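You operate a simulated robot arm through the tools that you are given. There is no shell and no other tool. Be economical: measure what you need, move in short steps, check, and stop when the job is done.

Carry out the task below with a simulated two-armed robot. There is one attempt and no reset: what you move stays moved.

## Task
Take the lid off the jar labelled "green tea powder" on the top of the carton table and lay it down there.

Only the result counts: the job must be done as asked and must still hold three seconds after the hand-in. Knocking over, shifting, dropping, spilling or breaking anything else fails it. A push-on lid holds only when it is set on centred and level and pressed home; a screw cap is set on level and turned clockwise until tight.

## Robot
Two 7-joint arms with two-finger parallel grippers on one trunk, on a base that drives. Base frame: it is fixed to the floor where the robot stands at the start and does not move with it; the origin is under the middle of the robot, x ahead of it, y to its left, z up. Units: m, degrees, N and s.
The left shoulder is at the start at [0.05, 0.165, 1.055], the right one opposite. With the tool pointing down near the work surface each hand reaches from about 0.22 to 0.7 m from the robot's upright axis, wherever it stands, measured 20 degrees to its own side. Payload 3.91 kg a hand.
The TCP of each hand is the grasp point between the finger pads, 0.03 m short of the fingertips. In the tool frame z runs along the fingers and y along their closing line. The gripper opens to 0.11 m. The fingers are 0.02 m wide and 0.01 m thick; the gripper's body (0.048 by 0.112 m) begins 0.055 m behind the TCP.
Orientation is told as [roll, pitch, yaw] about the base's x, y, z axes, in that order, counted from this pose: with the fingers straight down and closing along the base's y, the tool's x points along the base's -x, its y along +y and its z along -z.

## Interface
- The arms move only by the tool send_rows. It takes "left_targets", "right_targets" or both (then of equal length, played together; a hand with none holds still); each is a list of rows, each an object of numbers (a shift or turn left out is 0, a gripper value left out holds the last): "rx", "ry", "rz": the turn, a rotation vector about the base's x, y, z in rad; "x", "y", "z": the shift along the base's x, y, z in m; "fingers": the closure, from 0 (fully open) to 1 (shut). In form: [{"rx": .., "ry": .., "rz": .., "x": .., "y": .., "z": .., "fingers": ..}, ...]. A call has 1 to 12 rows; each row shifts and turns the commanded pose from where the row before left it. Rows are played at 5 a second. More than 0.05 m and 8.6 degrees between two rows, or a gripper value outside its range, and nothing of the call is played. Where a pose cannot be reached the arm comes as near as it can. A force on the tool above 40 N (or 10 N above the force at the start of the call, whichever is more), or a blocked arm, ends the call early, and 0.2 s more pass. The fingers move at their own pace (about 0.045 m/s each) and stop on an object; they squeeze with about 33 N. The grip force told is the motor's: it shows also when the fingers shut on nothing. Time passes only in rows, and 0.2 s behind the last, so rows that do not move let the fingers close. It gives the time, the measured TCP pose, the force on the tool (base axes), the opening and the grip force at its end, in the units of the frame above (readings bear some noise), with the torque about the TCP (base axes, N m) and any sound that the robot's microphone picked up.
- Cameras (640 x 400 px; columns grow to the right, rows downward): "scene" is now at [0.1213, -0.0108, 1.2315]; the picture's right is [-0.08, -1.00, 0.00], its down [-0.60, 0.05, -0.80] and it looks along [0.80, -0.06, -0.60] (base axes); focal length 268 px, centre (320, 200). "left" rides on the left gripper at [0.072, -0.017, -0.103] in its tool frame; the picture's right is [0.23, 0.97, 0.00], its down [-0.76, 0.18, -0.62] and it looks along [-0.61, 0.14, 0.78] (tool axes); focal length 222 px, centre (320, 200). "right" rides on the right gripper at [0.072, 0.017, -0.103] in its tool frame; the picture's right is [-0.23, 0.97, 0.00], its down [-0.76, -0.18, -0.62] and it looks along [-0.61, -0.14, 0.78] (tool axes); focal length 222 px, centre (320, 200). There is no depth. A picture from a camera that has moved, and an enlarged one, comes with that camera's place and axes in the base frame and with its lens. The place of the scene camera against the robot may be out by one fixed shift of up to 0.018 m in any direction.
- camera(camera): a new picture of that camera. The clock stands still meanwhile.
- lift_body(by): slides the trunk up (or, below 0, down) by that many m; the arms and the scene camera ride with it, the base frame stays. It gives what a move gives, with no picture.
- drive_base(legs): drives the robot by 1 to 6 legs, each [ahead, left, turn to the left] in m, m and degrees, along the robot's own axes; the way and the turn of a leg run together, so that a leg with both is an arc; at most 1.5 m and 180 degrees a leg. The arms and the cameras ride along, it lands a little off, and it stops where it bumps. It gives what a move gives.
- pan_tilt(pan, tilt): turns the head with the scene camera to pan (to the left, within 80 degrees either way) and tilt (down, from -29 to 69), counted from straight ahead of the robot. It gives what a move gives.
- enlarge(camera, box): a new picture of the part [left, top, right, bottom] of that camera's present view, enlarged. The clock stands still meanwhile.
- finish_job(): hands the job in; it is judged then, once.

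Work in short steps. Places have to be worked out from the pictures, the camera data and where the tool is seen: move nearer, look again, correct. Check each grasp and each placing, and mend what went wrong. You have 120 turns and 100 pictures in all, those below and enlarged ones among them. Open the grippers and draw the arms clear of the work before you hand the job in, unless the task says otherwise; then end with one line.

The tools are called after "Call:" as name(argument=value, ...) on one line, values as JSON. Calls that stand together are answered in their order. send_rows: Moves the arms, as the interface text tells. Its arguments: {"type":"object","properties":{"left_targets":{"type":"array"},"right_targets":{"type":"array"}},"required":[]} The other tools are called the same way: lift_body (by) slides the trunk up or down; drive_base (legs) drives the base; pan_tilt (pan, tilt) turns the head that bears the scene camera; camera (camera) takes a picture; enlarge (camera, box) takes an enlarged picture of a part of a camera's view; finish_job () hands the job in.

At the start:

```text
clock: 0.0
left_position: [0.396, 0.1335, 1.0653]
left_ee_rot: [0.0, 0.0, 0.1]
left_contact_force: [0.9, -1.1, 0.9]
left_moment: [-0.03, 0.0, 0.02]
left_opening: 0.11
left_grasp_force: 0.2
right_position: [0.3894, -0.1498, 1.0208]
right_ee_rot: [0.0, 0.0, 0.0]
right_contact_force: [0.0, -0.1, 0.3]
right_moment: [-0.01, 0.02, 0.01]
right_opening: 0.11
right_grasp_force: 0.0
trunk travel left (down, up): [-0.275, 0.228]
robot x, y, heading: [-0.0022, -0.0016, 0.1]
head pan, tilt: [-4.5, 36.9]
```

scene: 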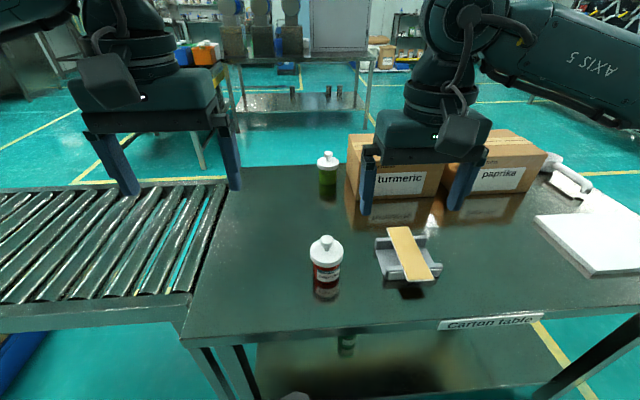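
right: 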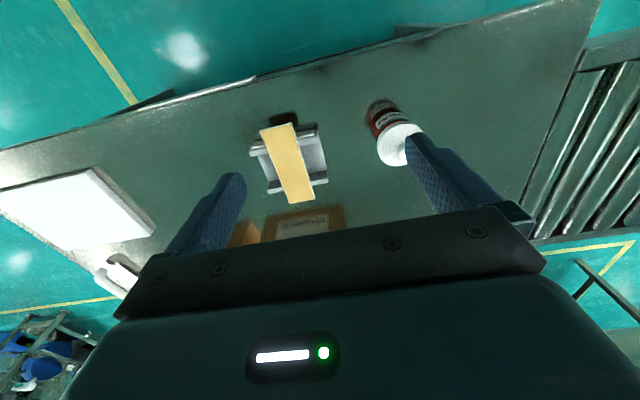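
left: 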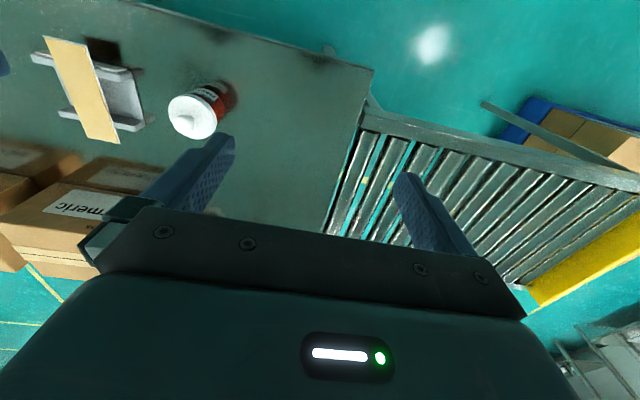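

I see two jars on the table, a red one near and a green one further back. I enlarge both to read labels and lid shapes.

Call:
enlarge(camera="scene", box=[280, 220, 380, 310])

Call:
enlarge(camera="scene", box=[290, 140, 370, 210])

```text
4.44 times, centred on (330, 265) of scene
camera zoom: at [0.1213, -0.0108, 1.2315], right [-0.08, -1.0, 0.0], down [-0.6, 0.05, -0.8], along [0.8, -0.06, -0.6], focal length 1194 px, centre (276, -89)
```

zoom: 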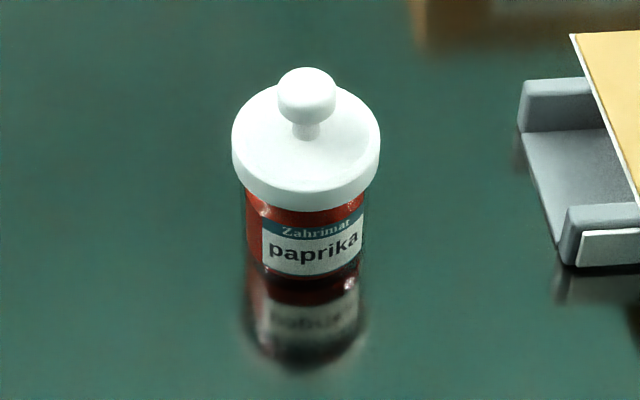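

```text
5.71 times, centred on (330, 175) of scene
camera zoom: at [0.1213, -0.0108, 1.2315], right [-0.08, -1.0, 0.0], down [-0.6, 0.05, -0.8], along [0.8, -0.06, -0.6], focal length 1534 px, centre (263, 343)
```

zoom: 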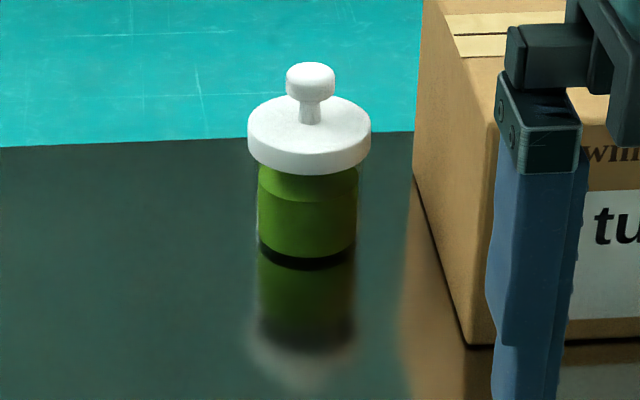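

The near jar is paprika; the green jar shows no label from here, at about (0.865, -0.09), too far to reach without driving. I look down to see the clearance to the table edge before driving.

Call:
pan_tilt(pan=0, tilt=69)

Call:
camera(camera="scene")

```text
clock: 1.0
left_position: [0.3954, 0.1343, 1.0648]
left_ee_rot: [0.0, -0.1, 0.0]
left_contact_force: [-0.6, -0.1, 0.0]
left_moment: [0.01, 0.03, 0.0]
left_opening: 0.1099
left_grasp_force: 0.1
right_position: [0.3885, -0.1507, 1.021]
right_ee_rot: [0.0, 0.1, -0.1]
right_contact_force: [0.1, -0.3, 0.6]
right_moment: [0.01, -0.05, -0.01]
right_opening: 0.1099
right_grasp_force: 0.1
trunk travel left (down, up): [-0.275, 0.228]
robot x, y, heading: [0.0016, -0.0001, 0.0]
head pan, tilt: [0.0, 68.8]
```

```text
94 pictures are left
camera scene: at [0.0906, -0.0039, 1.1907], right [0.0, -1.0, 0.0], down [-0.93, 0.0, -0.36], along [0.36, 0.0, -0.93], focal length 268 px, centre (320, 200)
```

scene: 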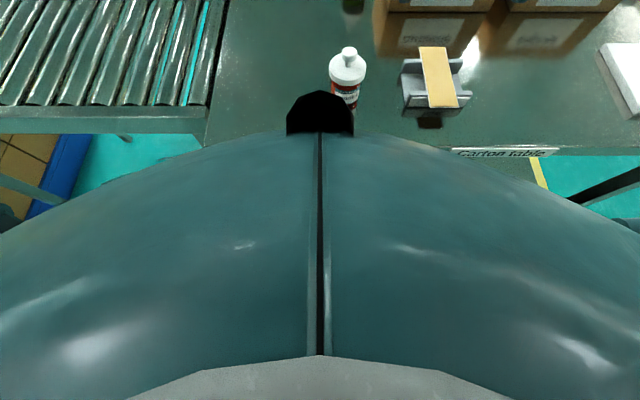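

The table edge is at about x = 0.37; I drive ahead in a small step and watch for contact.

Call:
drive_base(legs=[[0.06, 0, 0]])

Call:
camera(camera="scene")

```text
clock: 1.9
left_position: [0.4561, 0.1344, 1.0644]
left_ee_rot: [0.0, 0.0, 0.1]
left_contact_force: [0.2, -0.1, 0.0]
left_moment: [-0.01, 0.02, 0.01]
left_opening: 0.1098
left_grasp_force: 0.1
right_position: [0.4495, -0.1498, 1.0204]
right_ee_rot: [0.0, 0.1, 0.0]
right_contact_force: [0.5, 0.5, -0.5]
right_moment: [-0.01, 0.02, 0.01]
right_opening: 0.11
right_grasp_force: 0.1
trunk travel left (down, up): [-0.275, 0.228]
robot x, y, heading: [0.0614, -0.0017, -0.2]
head pan, tilt: [0.0, 68.8]
```

```text
93 pictures are left
camera scene: at [0.1521, -0.0039, 1.1906], right [0.0, -1.0, 0.0], down [-0.93, 0.0, -0.36], along [0.36, 0.0, -0.93], focal length 268 px, centre (320, 200)
```

scene: 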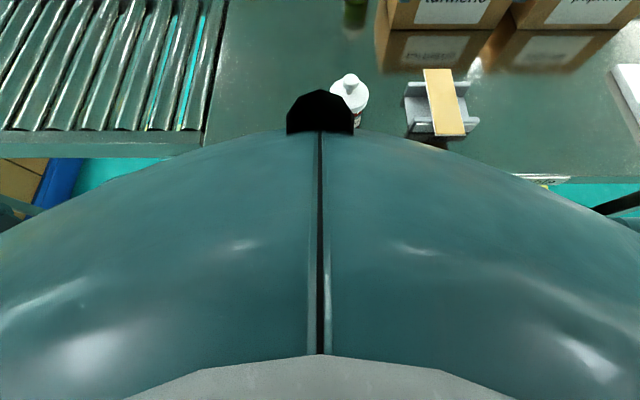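

No contact. Now I swing the left hand forward and turn it to the right so that its camera sees the side of the green jar.

Call:
send_rows(left_targets=[{"rz": -0.145, "x": 0.025}, {"rz": -0.145, "x": 0.025}, {"rz": -0.145, "x": 0.025}, {"rz": -0.145, "x": 0.025}, {"rz": -0.145, "x": 0.025}, {"rz": -0.145, "x": 0.025}, {"rz": -0.145, "x": 0.025}, {"rz": -0.145, "x": 0.025}, {"rz": -0.145, "x": 0.025}, {"rz": -0.145, "x": 0.025}, {"rz": -0.145, "x": 0.025}, {"rz": -0.145, "x": 0.025}])

Call:
camera(camera="left")

Call:
pan_tilt(pan=0, tilt=25)

Call:
camera(camera="scene")

```text
clock: 4.5
left_position: [0.3731, 0.0252, 1.0166]
left_ee_rot: [-0.9, -0.2, -95.1]
left_contact_force: [0.3, 0.0, 0.0]
left_moment: [-0.03, -0.01, 0.01]
left_opening: 0.1098
left_grasp_force: 0.1
left hand out of reach, approached as far as the arm can: row 6, 7, 8, 9, 10, 11, 12
right_position: [0.4495, -0.151, 1.0205]
right_ee_rot: [0.1, 0.0, 0.0]
right_contact_force: [-0.5, -0.3, 0.5]
right_moment: [0.01, -0.01, 0.01]
right_opening: 0.1101
right_grasp_force: 0.1
trunk travel left (down, up): [-0.275, 0.228]
robot x, y, heading: [0.0596, 0.0004, -0.1]
head pan, tilt: [0.0, 68.8]
```

```text
92 pictures are left
camera left: at [0.3658, 0.098, 1.1204], right [0.99, 0.14, -0.02], down [0.12, -0.77, 0.62], along [0.07, -0.62, -0.78], focal length 222 px, centre (320, 200)
```

left: 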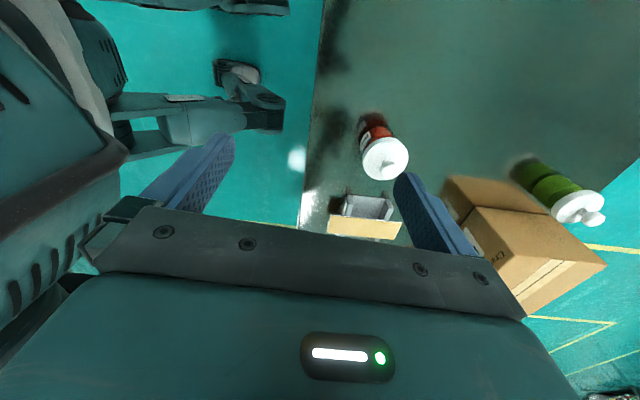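

```text
clock: 5.7
left_position: [0.3738, 0.0247, 1.0165]
left_ee_rot: [-1.0, -0.1, -95.1]
left_contact_force: [-0.2, 0.0, -0.4]
left_moment: [0.01, 0.01, 0.02]
left_opening: 0.1104
left_grasp_force: 0.1
right_position: [0.4495, -0.15, 1.0205]
right_ee_rot: [-0.1, 0.0, 0.0]
right_contact_force: [-0.4, 0.6, -0.7]
right_moment: [0.03, -0.01, 0.03]
right_opening: 0.1099
right_grasp_force: 0.0
trunk travel left (down, up): [-0.275, 0.228]
robot x, y, heading: [0.065, -0.0056, -0.3]
head pan, tilt: [0.0, 25.0]
```

```text
91 pictures are left
camera scene: at [0.1877, -0.0039, 1.25], right [0.0, -1.0, 0.0], down [-0.42, 0.0, -0.91], along [0.91, 0.0, -0.42], focal length 268 px, centre (320, 200)
```

scene: 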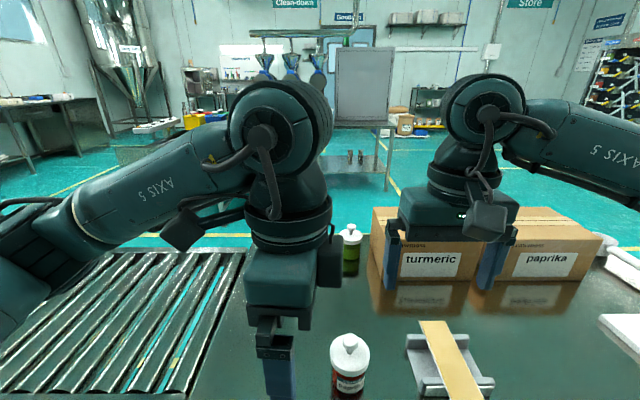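

The yaw exceeded the arm's reach, but the left camera sees the green jar from its left front; I zoom there.

Call:
enlarge(camera="left", box=[490, 140, 618, 230])

```text
4.44 times, centred on (554, 185) of left
camera zoom: at [0.3663, 0.0981, 1.1204], right [0.99, 0.14, -0.01], down [0.12, -0.77, 0.62], along [0.08, -0.62, -0.78], focal length 987 px, centre (-720, 267)
```

zoom: 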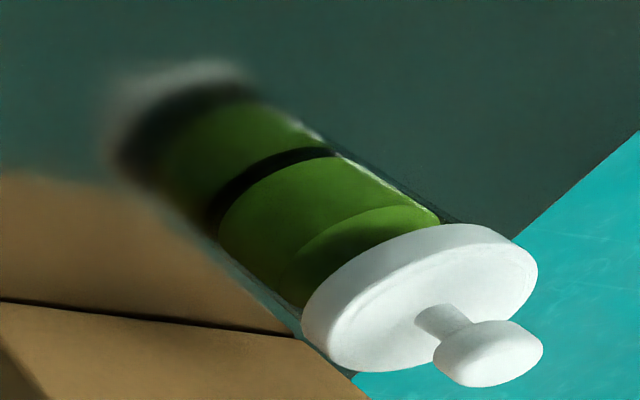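

No label on this side either. I survey the right side and the region for a possible way round to the table's far side.

Call:
pan_tilt(pan=-50, tilt=35)

Call:
camera(camera="scene")

Call:
camera(camera="right")

```text
clock: 6.8
left_position: [0.3732, 0.0246, 1.0166]
left_ee_rot: [-0.9, -0.2, -95.0]
left_contact_force: [0.3, 0.1, 0.8]
left_moment: [0.03, -0.01, -0.03]
left_opening: 0.1101
left_grasp_force: 0.0
right_position: [0.4502, -0.1481, 1.0216]
right_ee_rot: [0.1, 0.0, 0.1]
right_contact_force: [1.2, -0.7, 0.0]
right_moment: [-0.01, 0.0, 0.01]
right_opening: 0.1099
right_grasp_force: 0.1
trunk travel left (down, up): [-0.275, 0.228]
robot x, y, heading: [0.0622, 0.0003, -0.1]
head pan, tilt: [-50.0, 35.0]
```

```text
89 pictures are left
camera scene: at [0.1523, -0.0713, 1.2344], right [-0.77, -0.64, 0.0], down [-0.37, 0.44, -0.82], along [0.53, -0.63, -0.57], focal length 268 px, centre (320, 200)
```

scene: 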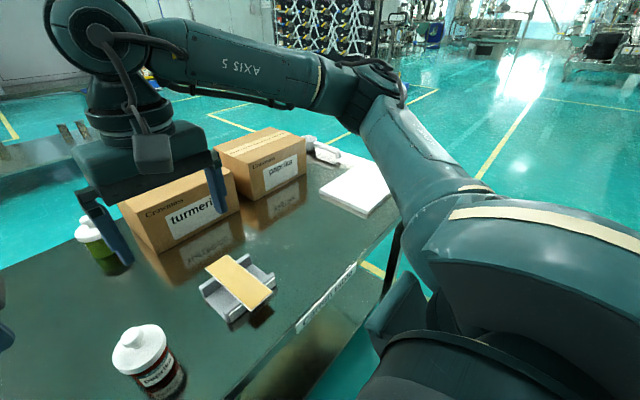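

```text
88 pictures are left
camera right: at [0.3782, -0.134, 1.123], right [0.23, 0.97, 0.0], down [0.76, -0.18, 0.62], along [0.61, -0.14, -0.78], focal length 222 px, centre (320, 200)
```

right: 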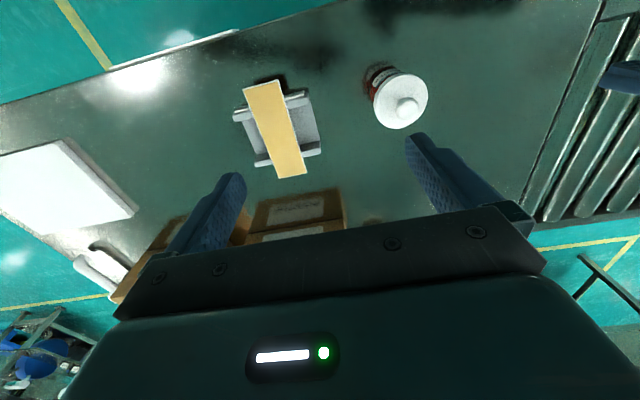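

The right end of the table (y ≈ -0.85) and the floor beyond look free; the jar stands only ~0.12 m from the far edge, so approaching from the far side gives good reach and shows the label. First I bring the left hand back to its start pose and look to the rear right before backing off.

Call:
send_rows(left_targets=[{"rz": 0.145, "x": -0.025}, {"rz": 0.145, "x": -0.025}, {"rz": 0.145, "x": -0.025}, {"rz": 0.145, "x": -0.025}, {"rz": 0.145, "x": -0.025}, {"rz": 0.145, "x": -0.025}, {"rz": 0.145, "x": -0.025}, {"rz": 0.145, "x": -0.025}, {"rz": 0.145, "x": -0.025}, {"rz": 0.145, "x": -0.025}, {"rz": 0.145, "x": -0.025}, {"rz": 0.145, "x": -0.025}])

Call:
pan_tilt(pan=-80, tilt=20)

Call:
camera(camera="scene")

```text
clock: 8.0
left_position: [0.265, 0.0238, 1.0162]
left_ee_rot: [-0.4, 0.0, -57.8]
left_contact_force: [24.6, 1.8, -3.8]
left_moment: [-0.33, 2.56, -1.47]
left_opening: 0.1101
left_grasp_force: 0.1
right_position: [0.4504, -0.1497, 1.0207]
right_ee_rot: [-0.1, 0.0, 0.0]
right_contact_force: [0.7, 0.4, 0.7]
right_moment: [0.0, 0.0, -0.04]
right_opening: 0.11
right_grasp_force: 0.2
trunk travel left (down, up): [-0.275, 0.228]
robot x, y, heading: [0.055, -0.0012, 0.3]
head pan, tilt: [-50.0, 35.0]
stopped in row 5 (left hand): the force on the tool passed its limit (the readings are from after the stop); the commanded pose is now the measured one
```

```text
clock: 9.0
left_position: [0.2644, 0.0246, 1.0166]
left_ee_rot: [-0.4, 0.0, -57.9]
left_contact_force: [48.2, -3.5, -3.2]
left_moment: [0.21, 5.42, -2.57]
left_opening: 0.1101
left_grasp_force: 0.0
right_position: [0.4507, -0.1498, 1.021]
right_ee_rot: [0.0, -0.1, 0.1]
right_contact_force: [0.0, -0.4, -0.2]
right_moment: [-0.02, -0.05, -0.03]
right_opening: 0.11
right_grasp_force: 0.2
trunk travel left (down, up): [-0.275, 0.228]
robot x, y, heading: [0.0624, 0.0035, -0.0]
head pan, tilt: [-80.0, 20.0]
```

```text
87 pictures are left
camera scene: at [0.1118, -0.0956, 1.2582], right [-0.98, -0.17, 0.0], down [-0.06, 0.34, -0.94], along [0.16, -0.93, -0.34], focal length 268 px, centre (320, 200)
```

scene: 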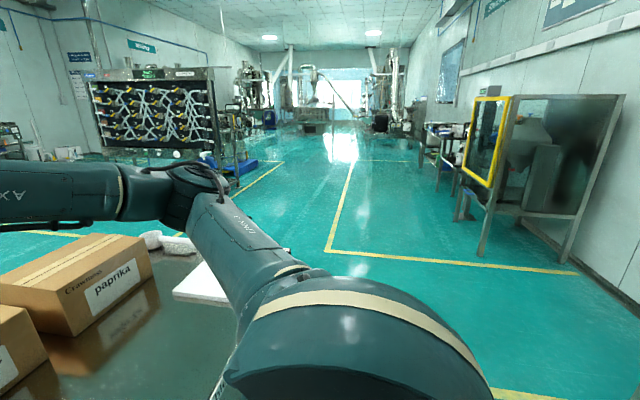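

The left hand leaned on the robot's own trunk; I move it forward and outward, then turn it back.

Call:
send_rows(left_targets=[{"x": 0.04}, {"x": 0.04, "y": 0.02}, {"x": 0.04, "y": 0.02, "rz": 0.14}, {"x": 0.03, "y": 0.02, "rz": 0.14}, {"x": 0.02, "y": 0.02, "rz": 0.14}, {"y": 0.02, "rz": 0.14}, {"y": 0.01, "z": 0.01, "rz": 0.14}, {"z": 0.02, "rz": 0.14}, {"rz": 0.14}])

```text
clock: 11.0
left_position: [0.4332, 0.1341, 1.0471]
left_ee_rot: [-0.4, 0.1, -1.5]
left_contact_force: [-0.3, -0.7, -0.1]
left_moment: [0.0, 0.0, 0.02]
left_opening: 0.11
left_grasp_force: 0.0
right_position: [0.4493, -0.1508, 1.0205]
right_ee_rot: [0.1, 0.1, 0.0]
right_contact_force: [0.0, 0.1, -0.1]
right_moment: [-0.01, 0.0, -0.03]
right_opening: 0.1101
right_grasp_force: 0.0
trunk travel left (down, up): [-0.275, 0.228]
robot x, y, heading: [0.0588, 0.0041, 0.2]
head pan, tilt: [-80.0, 20.0]
```

The hands are clear (fingertips at z ≈ 1.0, above everything on the table). I back off 0.5 m and go 1.5 m to the right, then look.

Call:
drive_base(legs=[[-0.5, 0, 0], [0, -1.5, 0]])

Call:
pan_tilt(pan=10, tilt=25)

Call:
camera(camera="scene")

```text
clock: 21.0
left_position: [-0.0675, -1.3711, 1.0468]
left_ee_rot: [-0.5, 0.0, -1.7]
left_contact_force: [-0.9, -0.7, 0.3]
left_moment: [-0.01, -0.03, 0.01]
left_opening: 0.1104
left_grasp_force: 0.1
right_position: [-0.0518, -1.6561, 1.0222]
right_ee_rot: [0.0, 0.0, 0.1]
right_contact_force: [-0.4, 0.2, -0.1]
right_moment: [0.01, 0.01, -0.02]
right_opening: 0.1099
right_grasp_force: 0.0
trunk travel left (down, up): [-0.275, 0.228]
robot x, y, heading: [-0.437, -1.5058, 0.2]
head pan, tilt: [-80.0, 20.0]
```

```text
clock: 22.6
left_position: [-0.0673, -1.3718, 1.0461]
left_ee_rot: [-0.4, 0.0, -1.6]
left_contact_force: [0.4, 0.6, 0.2]
left_moment: [0.02, 0.0, 0.0]
left_opening: 0.1102
left_grasp_force: 0.1
right_position: [-0.0516, -1.6552, 1.0214]
right_ee_rot: [0.0, -0.1, 0.1]
right_contact_force: [0.1, 0.1, -0.3]
right_moment: [-0.03, -0.02, 0.02]
right_opening: 0.11
right_grasp_force: 0.0
trunk travel left (down, up): [-0.275, 0.228]
robot x, y, heading: [-0.4401, -1.5008, 0.3]
head pan, tilt: [10.0, 25.0]
```

```text
86 pictures are left
camera scene: at [-0.3147, -1.4942, 1.2501], right [0.17, -0.98, 0.0], down [-0.42, -0.07, -0.91], along [0.89, 0.16, -0.42], focal length 268 px, centre (320, 200)
```

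scene: 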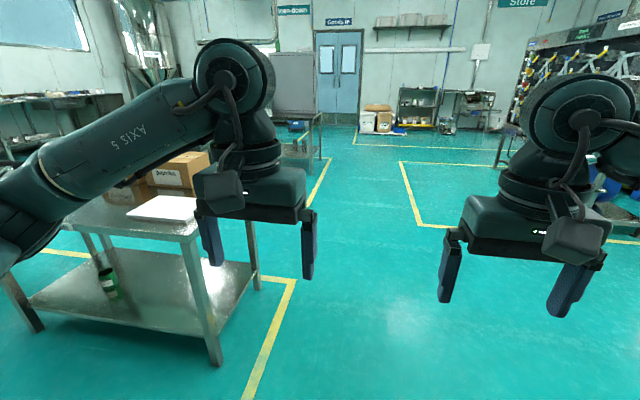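

Table end at y ≈ -0.87; the way ahead on the right is free and the next table starts near x ≈ 2.9. A second green jar stands on the lower shelf; I zoom on it for comparison, then drive on ahead 2.15 m and turn round.

Call:
enlarge(camera="scene", box=[80, 250, 144, 310])

Call:
drive_base(legs=[[1.1, 0, 0], [1.05, 0, 0], [0, 0, 180]])

Call:
pan_tilt(pan=-45, tilt=25)

Call:
camera(camera="scene")

```text
6.67 times, centred on (112, 280) of scene
camera zoom: at [-0.3147, -1.4942, 1.2501], right [0.17, -0.98, 0.0], down [-0.42, -0.07, -0.91], along [0.89, 0.16, -0.42], focal length 1790 px, centre (1707, -333)
```

zoom: 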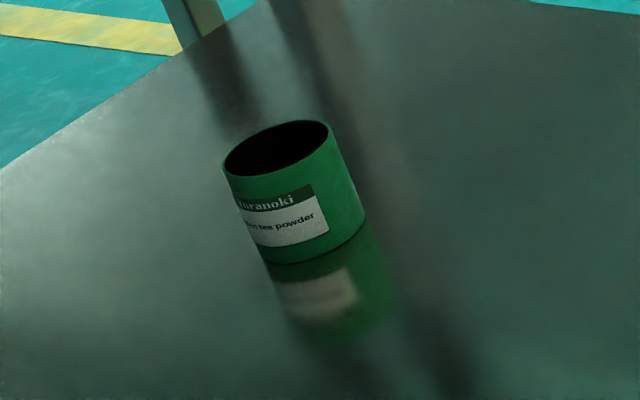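

```text
clock: 40.6
left_position: [1.3422, -1.6278, 1.0465]
left_ee_rot: [-0.4, 0.0, 178.6]
left_contact_force: [-0.1, -0.9, 0.6]
left_moment: [0.01, 0.0, 0.0]
left_opening: 0.11
left_grasp_force: 0.2
right_position: [1.325, -1.3425, 1.0202]
right_ee_rot: [0.0, -0.1, -179.7]
right_contact_force: [-0.1, -0.2, -0.1]
right_moment: [-0.04, -0.01, 0.03]
right_opening: 0.1101
right_grasp_force: 0.1
trunk travel left (down, up): [-0.275, 0.228]
robot x, y, heading: [1.7149, -1.4943, -179.9]
head pan, tilt: [10.0, 25.0]
```

```text
clock: 41.9
left_position: [1.3414, -1.6283, 1.0482]
left_ee_rot: [-0.4, 0.0, 178.5]
left_contact_force: [0.0, -0.2, 0.2]
left_moment: [0.01, -0.01, 0.02]
left_opening: 0.1101
left_grasp_force: 0.0
right_position: [1.3243, -1.3436, 1.0209]
right_ee_rot: [0.1, 0.0, -179.8]
right_contact_force: [0.1, 0.2, -0.3]
right_moment: [-0.01, 0.0, -0.02]
right_opening: 0.1098
right_grasp_force: 0.0
trunk travel left (down, up): [-0.275, 0.228]
robot x, y, heading: [1.7156, -1.4921, -180.2]
head pan, tilt: [-45.0, 25.0]
```

```text
84 pictures are left
camera scene: at [1.6245, -1.4308, 1.2501], right [0.7, 0.71, 0.0], down [0.3, -0.3, -0.91], along [-0.64, 0.64, -0.42], focal length 268 px, centre (320, 200)
```

scene: 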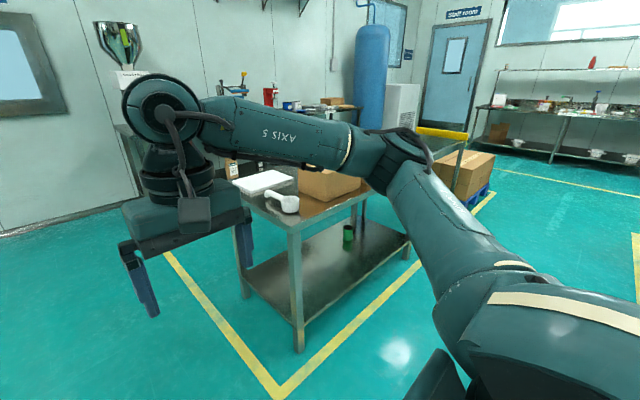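

The shelf item is an open green tea can; the jar asked for is on top. Way is clear; I strafe 1.4 m along the far side and look at the jar.

Call:
drive_base(legs=[[0, -1.4, 0]])

Call:
pan_tilt(pan=0, tilt=32)

Call:
camera(camera="scene")

```text
clock: 48.8
left_position: [1.3288, -0.246, 1.046]
left_ee_rot: [-0.3, 0.0, 179.3]
left_contact_force: [-0.2, -0.1, 0.8]
left_moment: [0.01, 0.0, -0.01]
left_opening: 0.11
left_grasp_force: 0.1
right_position: [1.3086, 0.037, 1.0209]
right_ee_rot: [0.0, 0.0, -179.1]
right_contact_force: [-0.3, 0.2, -0.2]
right_moment: [-0.01, 0.01, -0.03]
right_opening: 0.11
right_grasp_force: 0.1
trunk travel left (down, up): [-0.275, 0.228]
robot x, y, heading: [1.6995, -0.1058, -179.2]
head pan, tilt: [-45.0, 25.0]
```

```text
clock: 49.9
left_position: [1.3295, -0.2457, 1.0467]
left_ee_rot: [-0.3, 0.0, 179.3]
left_contact_force: [0.2, -0.2, -0.4]
left_moment: [0.02, -0.03, 0.0]
left_opening: 0.11
left_grasp_force: 0.1
right_position: [1.3077, 0.0382, 1.0209]
right_ee_rot: [0.0, 0.0, -179.0]
right_contact_force: [-0.5, 0.3, -0.4]
right_moment: [0.01, 0.03, 0.01]
right_opening: 0.1099
right_grasp_force: 0.1
trunk travel left (down, up): [-0.275, 0.228]
robot x, y, heading: [1.6981, -0.1021, -179.0]
head pan, tilt: [0.0, 32.0]
```

```text
83 pictures are left
camera scene: at [1.5857, -0.111, 1.239], right [-0.02, 1.0, 0.0], down [0.53, 0.01, -0.85], along [-0.85, -0.01, -0.53], focal length 268 px, centre (320, 200)
```

scene: 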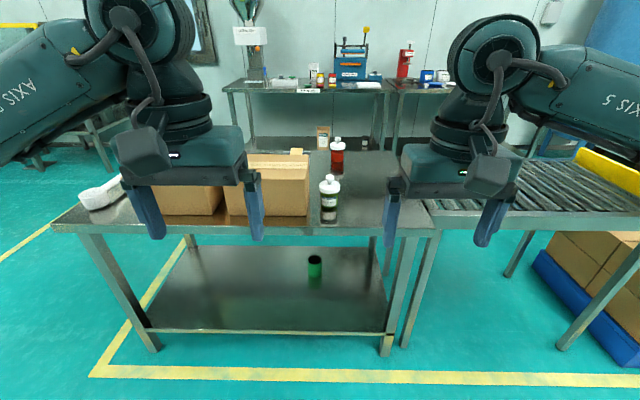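

Call:
enlarge(camera="scene", box=[296, 168, 368, 233])

Call:
enlarge(camera="scene", box=[300, 120, 380, 180])

```text
6.15 times, centred on (332, 200) of scene
camera zoom: at [1.5857, -0.111, 1.239], right [-0.02, 1.0, 0.0], down [0.53, 0.01, -0.85], along [-0.85, -0.01, -0.53], focal length 1653 px, centre (246, 197)
```

zoom: 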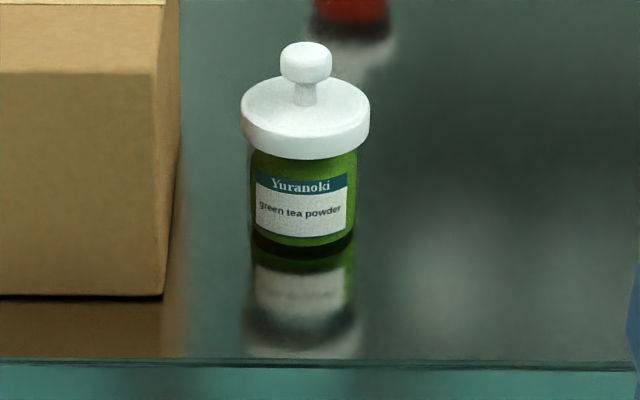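

```text
6.67 times, centred on (340, 150) of scene
camera zoom: at [1.5857, -0.111, 1.239], right [-0.02, 1.0, 0.0], down [0.53, 0.01, -0.85], along [-0.85, -0.01, -0.53], focal length 1790 px, centre (187, 533)
```

zoom: 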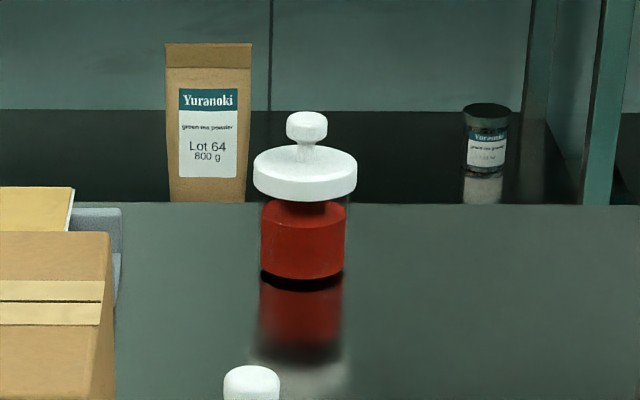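

Confirmed: this jar is "Yuranoki green tea powder", at about (0.85, -0.09); table's far edge at x ≈ 0.965. I drive 0.37 m up to the table.

Call:
drive_base(legs=[[0.37, 0, 0]])

Call:
pan_tilt(pan=0, tilt=45)

Call:
camera(camera="scene")

Call:
camera(camera="right")

```text
clock: 52.3
left_position: [0.9571, -0.2514, 1.0461]
left_ee_rot: [-0.4, 0.0, 179.2]
left_contact_force: [-0.8, 0.3, 0.0]
left_moment: [-0.02, -0.01, -0.01]
left_opening: 0.1099
left_grasp_force: 0.0
right_position: [0.9363, 0.0322, 1.0212]
right_ee_rot: [0.0, 0.1, -179.2]
right_contact_force: [-0.5, 0.3, 0.3]
right_moment: [0.01, 0.01, -0.01]
right_opening: 0.11
right_grasp_force: 0.0
trunk travel left (down, up): [-0.275, 0.228]
robot x, y, heading: [1.3314, -0.1091, -178.9]
head pan, tilt: [0.0, 32.0]
```

```text
clock: 53.0
left_position: [0.9579, -0.2527, 1.046]
left_ee_rot: [-0.3, 0.0, 179.2]
left_contact_force: [-0.1, -1.0, 0.7]
left_moment: [0.0, -0.02, 0.02]
left_opening: 0.11
left_grasp_force: 0.1
right_position: [0.9365, 0.0318, 1.0214]
right_ee_rot: [0.0, 0.0, -179.1]
right_contact_force: [-0.9, 0.7, -0.4]
right_moment: [-0.02, -0.01, -0.05]
right_opening: 0.1101
right_grasp_force: 0.0
trunk travel left (down, up): [-0.275, 0.228]
robot x, y, heading: [1.3286, -0.1102, -178.9]
head pan, tilt: [0.0, 45.0]
```

```text
80 pictures are left
camera scene: at [1.2231, -0.1168, 1.2196], right [-0.02, 1.0, 0.0], down [0.71, 0.01, -0.71], along [-0.71, -0.01, -0.71], focal length 268 px, centre (320, 200)
```

scene: 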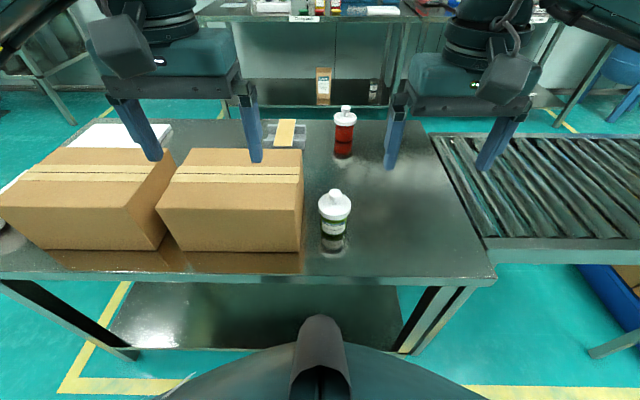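

```text
79 pictures are left
camera right: at [1.0112, 0.0155, 1.123], right [-0.21, -0.98, 0.0], down [-0.76, 0.17, 0.62], along [-0.61, 0.13, -0.78], focal length 222 px, centre (320, 200)
```

right: 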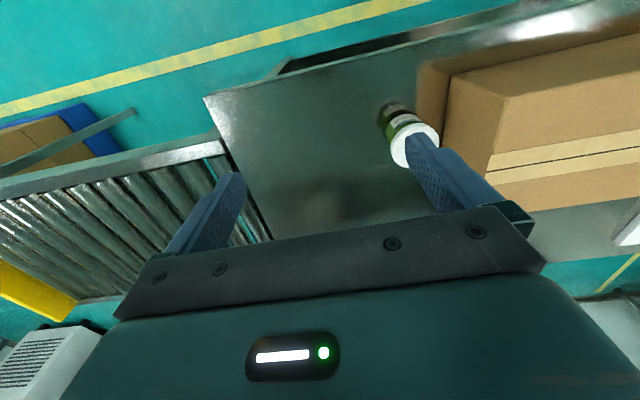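

I centre the right hand laterally with the jar and half-close the fingers, still staying high, to measure the knob with the hand camera.

Call:
send_rows(right_targets=[{"y": -0.04, "fingers": 0.4}, {"y": -0.04}, {"y": -0.04}, {"x": 0.02}])

Call:
camera(camera="right")

Call:
camera(camera="scene")

```text
clock: 54.0
left_position: [0.9588, -0.2511, 1.0469]
left_ee_rot: [-0.4, 0.0, 179.2]
left_contact_force: [-0.6, 0.7, -0.1]
left_moment: [-0.01, 0.02, -0.01]
left_opening: 0.11
left_grasp_force: 0.0
right_position: [0.9587, -0.0891, 1.0211]
right_ee_rot: [0.0, -0.1, -179.1]
right_contact_force: [0.8, -0.1, 0.4]
right_moment: [0.01, 0.03, -0.01]
right_opening: 0.0657
right_grasp_force: 0.1
trunk travel left (down, up): [-0.275, 0.228]
robot x, y, heading: [1.3291, -0.1101, -179.4]
head pan, tilt: [0.0, 45.0]
```

```text
78 pictures are left
camera right: at [1.0317, -0.1051, 1.1237], right [-0.21, -0.98, 0.0], down [-0.76, 0.17, 0.62], along [-0.61, 0.13, -0.78], focal length 222 px, centre (320, 200)
```

right: 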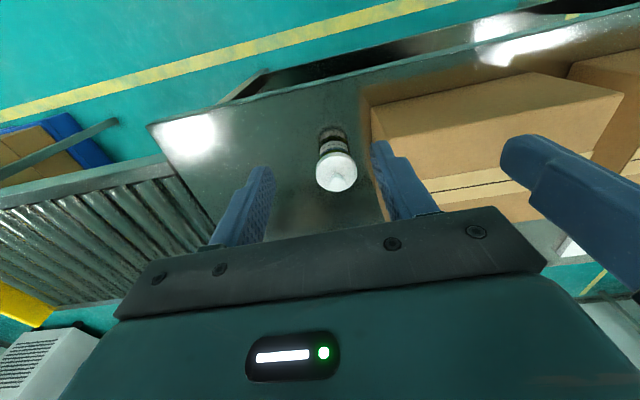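

```text
77 pictures are left
camera scene: at [1.2233, -0.1167, 1.2196], right [-0.02, 1.0, 0.0], down [0.71, 0.01, -0.71], along [-0.71, -0.01, -0.71], focal length 268 px, centre (320, 200)
```

scene: 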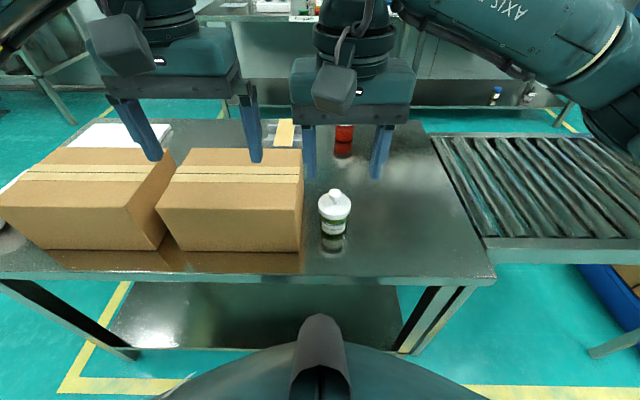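

Call:
enlarge(camera="right", box=[288, 115, 384, 205])

Call:
enlarge(camera="scene", box=[290, 175, 380, 265])

```text
4.44 times, centred on (336, 160) of right
camera zoom: at [1.0317, -0.1051, 1.1237], right [-0.21, -0.98, 0.0], down [-0.76, 0.17, 0.62], along [-0.61, 0.13, -0.78], focal length 987 px, centre (249, 378)
```

zoom: 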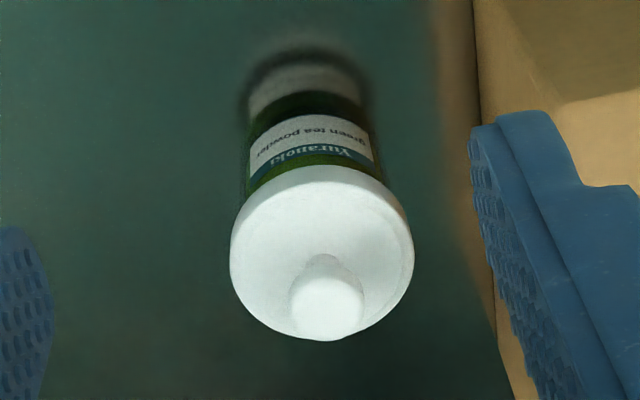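

```text
4.44 times, centred on (335, 220) of scene
camera zoom: at [1.2233, -0.1167, 1.2196], right [-0.02, 1.0, 0.0], down [0.71, 0.01, -0.71], along [-0.71, -0.01, -0.71], focal length 1194 px, centre (253, 111)
```

zoom: 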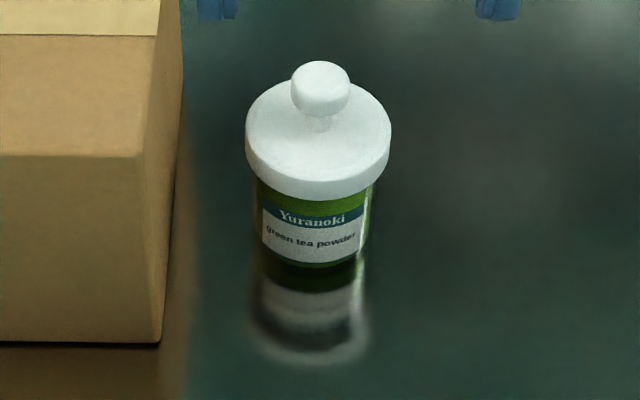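

Estimates agree: knob centre ≈ (0.848, -0.0925), knob top z ≈ 0.86, lid top z ≈ 0.83. I come nearer, above and slightly behind it, and look again.

Call:
send_rows(right_targets=[{"x": -0.03, "z": -0.03, "y": -0.002}, {"x": -0.03, "z": -0.03, "y": -0.001}, {"x": -0.02, "z": -0.03}, {}])

Call:
camera(camera="right")

Call:
enlarge(camera="scene", box=[270, 130, 400, 260])

```text
clock: 55.0
left_position: [0.9575, -0.2521, 1.046]
left_ee_rot: [-0.5, 0.0, 179.1]
left_contact_force: [-0.9, -0.2, -0.1]
left_moment: [0.04, -0.01, 0.0]
left_opening: 0.1099
left_grasp_force: 0.1
right_position: [0.8764, -0.0911, 0.9322]
right_ee_rot: [-0.1, 0.0, -179.1]
right_contact_force: [0.1, -0.6, -0.4]
right_moment: [0.0, 0.01, 0.04]
right_opening: 0.0659
right_grasp_force: 0.2
trunk travel left (down, up): [-0.275, 0.228]
robot x, y, heading: [1.3241, -0.1071, -179.5]
head pan, tilt: [0.0, 45.0]
```

```text
74 pictures are left
camera right: at [0.9507, -0.1077, 1.034], right [-0.21, -0.98, 0.0], down [-0.76, 0.17, 0.62], along [-0.61, 0.13, -0.78], focal length 222 px, centre (320, 200)
```

right: 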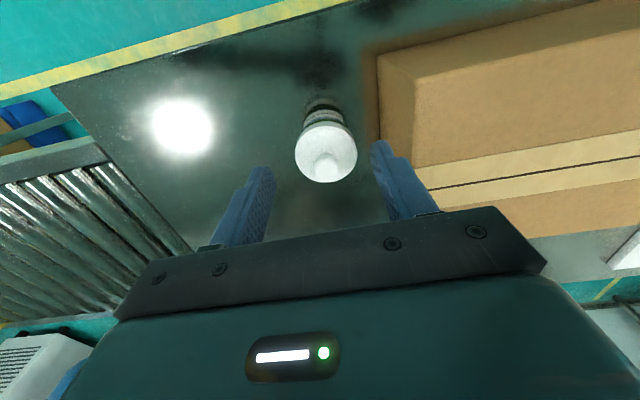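

```text
3.08 times, centred on (335, 195) of scene
camera zoom: at [1.2232, -0.1168, 1.2195], right [-0.02, 1.0, 0.0], down [0.71, 0.01, -0.71], along [-0.71, -0.01, -0.71], focal length 826 px, centre (274, 215)
```

zoom: 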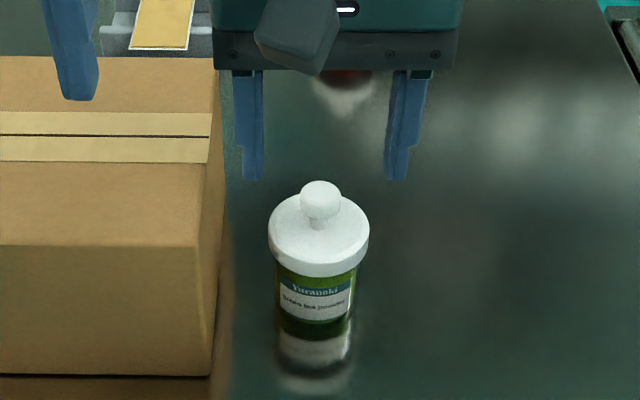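

The knob still computes to (0.849, -0.093). I move above it and descend to TCP z ≈ 0.875, with fingers either side.

Call:
send_rows(right_targets=[{"x": -0.014, "y": -0.001}, {"x": -0.014}, {"z": -0.03}, {"z": -0.025}, {}])

Call:
camera(camera="right")

Call:
enlarge(camera="scene", box=[280, 150, 380, 250])

```text
clock: 56.2
left_position: [0.9575, -0.2512, 1.0469]
left_ee_rot: [-0.4, 0.0, 179.2]
left_contact_force: [0.0, 0.1, 0.3]
left_moment: [0.0, 0.0, 0.03]
left_opening: 0.11
left_grasp_force: 0.0
right_position: [0.8491, -0.0911, 0.8755]
right_ee_rot: [-0.1, 0.0, -179.0]
right_contact_force: [-0.1, 0.1, -0.1]
right_moment: [0.0, 0.0, 0.01]
right_opening: 0.066
right_grasp_force: 0.0
trunk travel left (down, up): [-0.275, 0.228]
robot x, y, heading: [1.3286, -0.1103, -179.0]
head pan, tilt: [0.0, 45.0]
```

```text
72 pictures are left
camera right: at [0.9233, -0.1082, 0.9786], right [-0.21, -0.98, 0.0], down [-0.76, 0.17, 0.62], along [-0.61, 0.13, -0.78], focal length 222 px, centre (320, 200)
```

right: 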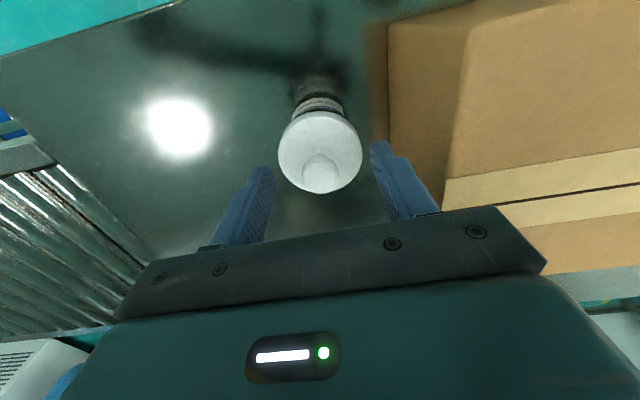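

```text
4.00 times, centred on (330, 200) of scene
camera zoom: at [1.2232, -0.1168, 1.2195], right [-0.02, 1.0, 0.0], down [0.71, 0.01, -0.71], along [-0.71, -0.01, -0.71], focal length 1074 px, centre (280, 200)
```

zoom: 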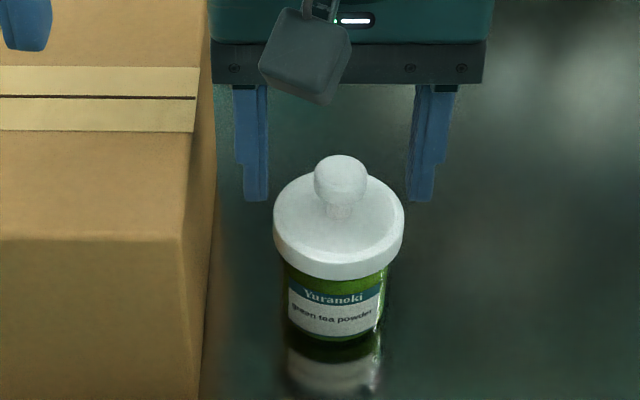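

Knob centred between the fingers within ~1.5 mm. I descend 12 mm (tips just above the lid plate) and close to ~0.036 m to check centring before gripping.

Call:
send_rows(right_targets=[{"z": -0.006, "y": 0.0007, "x": -0.001}, {"z": -0.006, "fingers": 0.67}, {}, {}])

Call:
enlarge(camera="scene", box=[290, 160, 370, 240])

Call:
enlarge(camera="right", box=[230, 90, 410, 220])

```text
clock: 57.2
left_position: [0.9581, -0.2516, 1.0474]
left_ee_rot: [-0.3, 0.0, 179.2]
left_contact_force: [0.9, 0.5, -0.2]
left_moment: [0.02, 0.01, -0.01]
left_opening: 0.11
left_grasp_force: 0.1
right_position: [0.849, -0.0904, 0.8638]
right_ee_rot: [0.0, 0.0, -179.1]
right_contact_force: [0.5, 0.8, 0.1]
right_moment: [-0.02, 0.01, 0.03]
right_opening: 0.0362
right_grasp_force: 0.0
trunk travel left (down, up): [-0.275, 0.228]
robot x, y, heading: [1.3334, -0.112, -179.2]
head pan, tilt: [0.0, 45.0]
```

```text
5.00 times, centred on (330, 200) of scene
camera zoom: at [1.2232, -0.1168, 1.2195], right [-0.02, 1.0, 0.0], down [0.71, 0.01, -0.71], along [-0.71, -0.01, -0.71], focal length 1343 px, centre (270, 200)
```

zoom: 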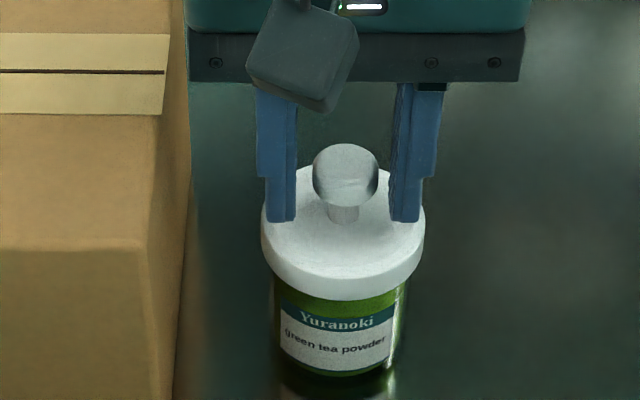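

```text
3.08 times, centred on (320, 155) of right
camera zoom: at [0.9225, -0.1076, 0.9665], right [-0.21, -0.98, 0.0], down [-0.76, 0.17, 0.62], along [-0.61, 0.13, -0.78], focal length 684 px, centre (320, 338)
```

zoom: 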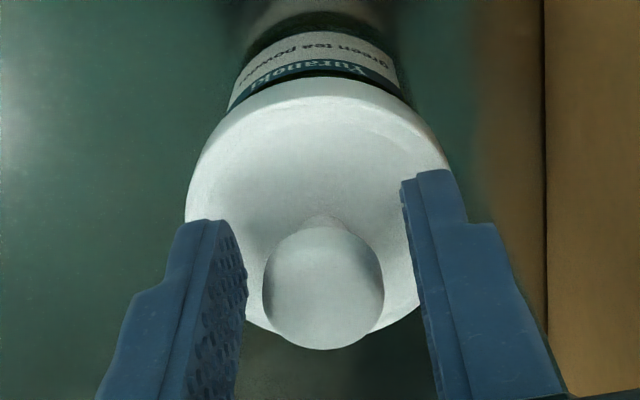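

Well centred, tips just above the lid plate. I close on the knob.

Call:
send_rows(right_targets=[{"fingers": 1.0}, {}, {}, {}])

Call:
enlarge(camera="scene", box=[290, 160, 370, 240])

```text
clock: 58.2
left_position: [0.9589, -0.252, 1.0468]
left_ee_rot: [-0.5, -0.1, 179.1]
left_contact_force: [0.5, -0.1, 0.0]
left_moment: [-0.02, 0.02, -0.01]
left_opening: 0.11
left_grasp_force: 0.0
right_position: [0.8486, -0.0896, 0.8654]
right_ee_rot: [0.0, -0.1, -179.0]
right_contact_force: [-0.2, 0.4, 0.3]
right_moment: [-0.01, -0.01, 0.02]
right_opening: 0.0235
right_grasp_force: 32.8
trunk travel left (down, up): [-0.275, 0.228]
robot x, y, heading: [1.3289, -0.1164, -179.0]
head pan, tilt: [0.0, 45.0]
heard: snap
```

```text
5.00 times, centred on (330, 200) of scene
camera zoom: at [1.2232, -0.1168, 1.2195], right [-0.02, 1.0, 0.0], down [0.71, 0.01, -0.71], along [-0.71, -0.01, -0.71], focal length 1343 px, centre (270, 200)
```

zoom: 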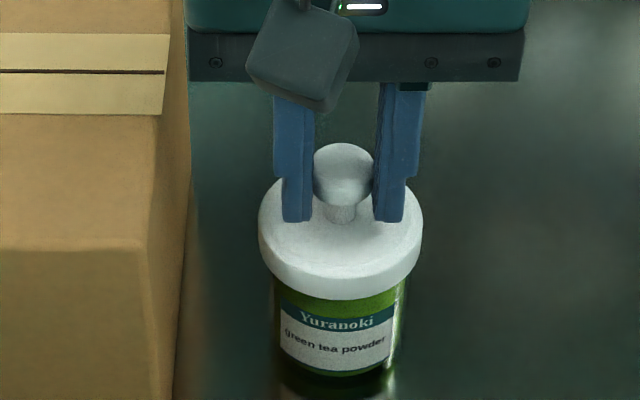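

Gripped at 0.0235 m; a "snap" was heard (perhaps the lid coming loose from its press fit). I lift a few millimetres and look.

Call:
send_rows(right_targets=[{"z": 0.004}, {"z": 0.004}, {"z": 0.004}])

Call:
enlarge(camera="scene", box=[290, 160, 370, 240])

```text
clock: 59.0
left_position: [0.9586, -0.2522, 1.0466]
left_ee_rot: [-0.3, 0.1, 179.2]
left_contact_force: [0.2, -0.5, 0.9]
left_moment: [-0.03, 0.0, 0.0]
left_opening: 0.1098
left_grasp_force: 0.1
right_position: [0.8475, -0.0904, 0.8757]
right_ee_rot: [0.0, 0.0, -179.2]
right_contact_force: [0.0, 0.0, -0.1]
right_moment: [-0.01, 0.04, -0.02]
right_opening: 0.0234
right_grasp_force: 33.0
trunk travel left (down, up): [-0.275, 0.228]
robot x, y, heading: [1.3298, -0.1129, -179.0]
head pan, tilt: [0.0, 45.0]
```

```text
5.00 times, centred on (330, 200) of scene
camera zoom: at [1.2232, -0.1168, 1.2195], right [-0.02, 1.0, 0.0], down [0.71, 0.01, -0.71], along [-0.71, -0.01, -0.71], focal length 1343 px, centre (270, 200)
```

zoom: 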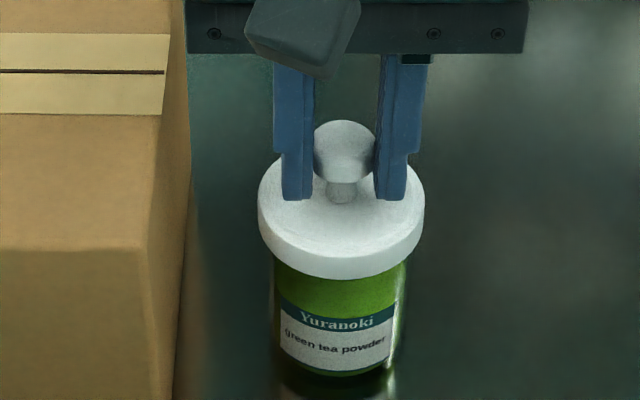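

The lid came free and the jar stays put. I lift it well clear and carry it 0.1 m to the open side (+y), then look.

Call:
send_rows(right_targets=[{"z": 0.02}, {"z": 0.025}, {"z": 0.02}, {"y": 0.03}, {"y": 0.04}, {"y": 0.04}, {}])

Call:
camera(camera="scene")

Call:
enlarge(camera="scene", box=[300, 140, 420, 260])

```text
clock: 60.6
left_position: [0.9582, -0.2537, 1.046]
left_ee_rot: [-0.3, 0.0, 179.2]
left_contact_force: [-0.3, 0.7, -0.1]
left_moment: [0.01, 0.0, 0.02]
left_opening: 0.1102
left_grasp_force: 0.0
right_position: [0.8487, 0.0207, 0.9405]
right_ee_rot: [0.0, 0.0, -179.0]
right_contact_force: [0.0, -0.4, 0.3]
right_moment: [0.01, -0.02, 0.02]
right_opening: 0.0232
right_grasp_force: 32.7
trunk travel left (down, up): [-0.275, 0.228]
robot x, y, heading: [1.3292, -0.1133, -179.1]
head pan, tilt: [0.0, 45.0]
```

```text
66 pictures are left
camera scene: at [1.2232, -0.1169, 1.2195], right [-0.02, 1.0, 0.0], down [0.71, 0.01, -0.71], along [-0.71, -0.01, -0.71], focal length 268 px, centre (320, 200)
```

scene: 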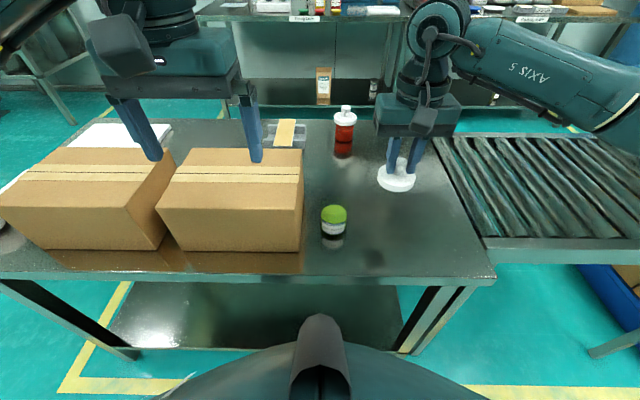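

```text
3.33 times, centred on (360, 200) of scene
camera zoom: at [1.2232, -0.1169, 1.2195], right [-0.02, 1.0, 0.0], down [0.71, 0.01, -0.71], along [-0.71, -0.01, -0.71], focal length 895 px, centre (187, 200)
```

zoom: 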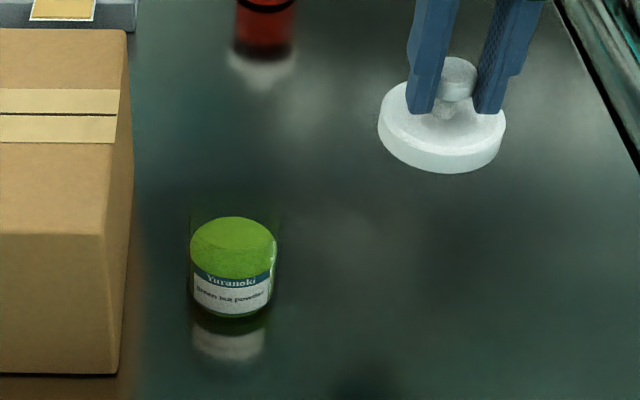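

The jar is open and upright; the lid hangs level above free table. I lower it to about 15 mm above the table, then slowly to contact.

Call:
send_rows(right_targets=[{"z": -0.03}, {"z": -0.03}, {"z": -0.03}, {"z": -0.02}, {"z": -0.01}, {}])

Call:
enlarge(camera="scene", box=[340, 150, 460, 250])

```text
clock: 62.0
left_position: [0.9583, -0.2516, 1.0477]
left_ee_rot: [-0.4, -0.1, 179.2]
left_contact_force: [0.6, 0.4, -0.4]
left_moment: [-0.02, 0.05, 0.01]
left_opening: 0.1102
left_grasp_force: 0.0
right_position: [0.8484, 0.019, 0.8209]
right_ee_rot: [0.0, 0.0, -179.1]
right_contact_force: [0.2, -0.3, -0.7]
right_moment: [0.02, -0.06, -0.01]
right_opening: 0.0234
right_grasp_force: 32.5
trunk travel left (down, up): [-0.275, 0.228]
robot x, y, heading: [1.3272, -0.1107, -179.1]
head pan, tilt: [0.0, 45.0]
```

```text
4.00 times, centred on (400, 200) of scene
camera zoom: at [1.2232, -0.1168, 1.2195], right [-0.02, 1.0, 0.0], down [0.71, 0.01, -0.71], along [-0.71, -0.01, -0.71], focal length 1074 px, centre (0, 200)
```

zoom: 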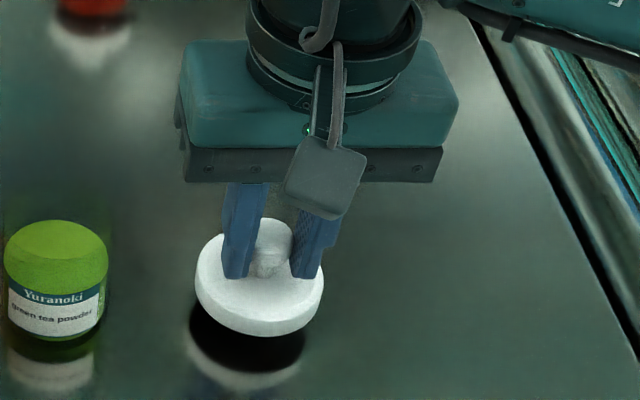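

Still some way above the table (reflection gap). I go down in 3 mm rows until contact shows.

Call:
send_rows(right_targets=[{"z": -0.003}, {"z": -0.003}, {"z": -0.003}, {}])

Call:
enlarge(camera="scene", box=[340, 150, 460, 250])

```text
clock: 63.0
left_position: [0.9574, -0.2516, 1.0459]
left_ee_rot: [-0.4, 0.1, 179.2]
left_contact_force: [0.6, 0.3, -0.2]
left_moment: [0.04, 0.0, 0.01]
left_opening: 0.1101
left_grasp_force: 0.1
right_position: [0.8484, 0.0199, 0.811]
right_ee_rot: [0.0, 0.0, -179.1]
right_contact_force: [0.6, 0.5, 0.3]
right_moment: [0.03, -0.04, -0.01]
right_opening: 0.0233
right_grasp_force: 32.8
trunk travel left (down, up): [-0.275, 0.228]
robot x, y, heading: [1.3282, -0.1144, -179.0]
head pan, tilt: [0.0, 45.0]
```

```text
4.00 times, centred on (400, 200) of scene
camera zoom: at [1.2232, -0.1168, 1.2195], right [-0.02, 1.0, 0.0], down [0.71, 0.01, -0.71], along [-0.71, -0.01, -0.71], focal length 1074 px, centre (0, 200)
```

zoom: 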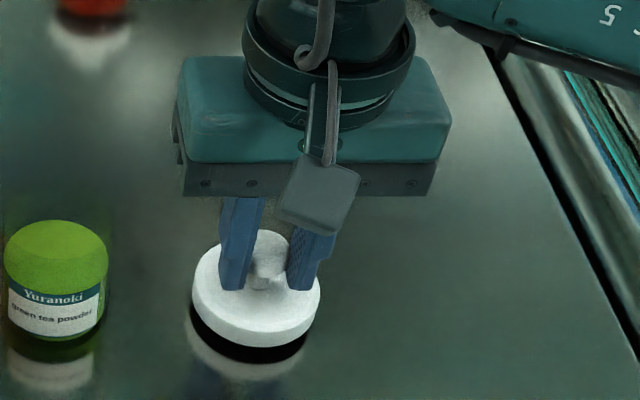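

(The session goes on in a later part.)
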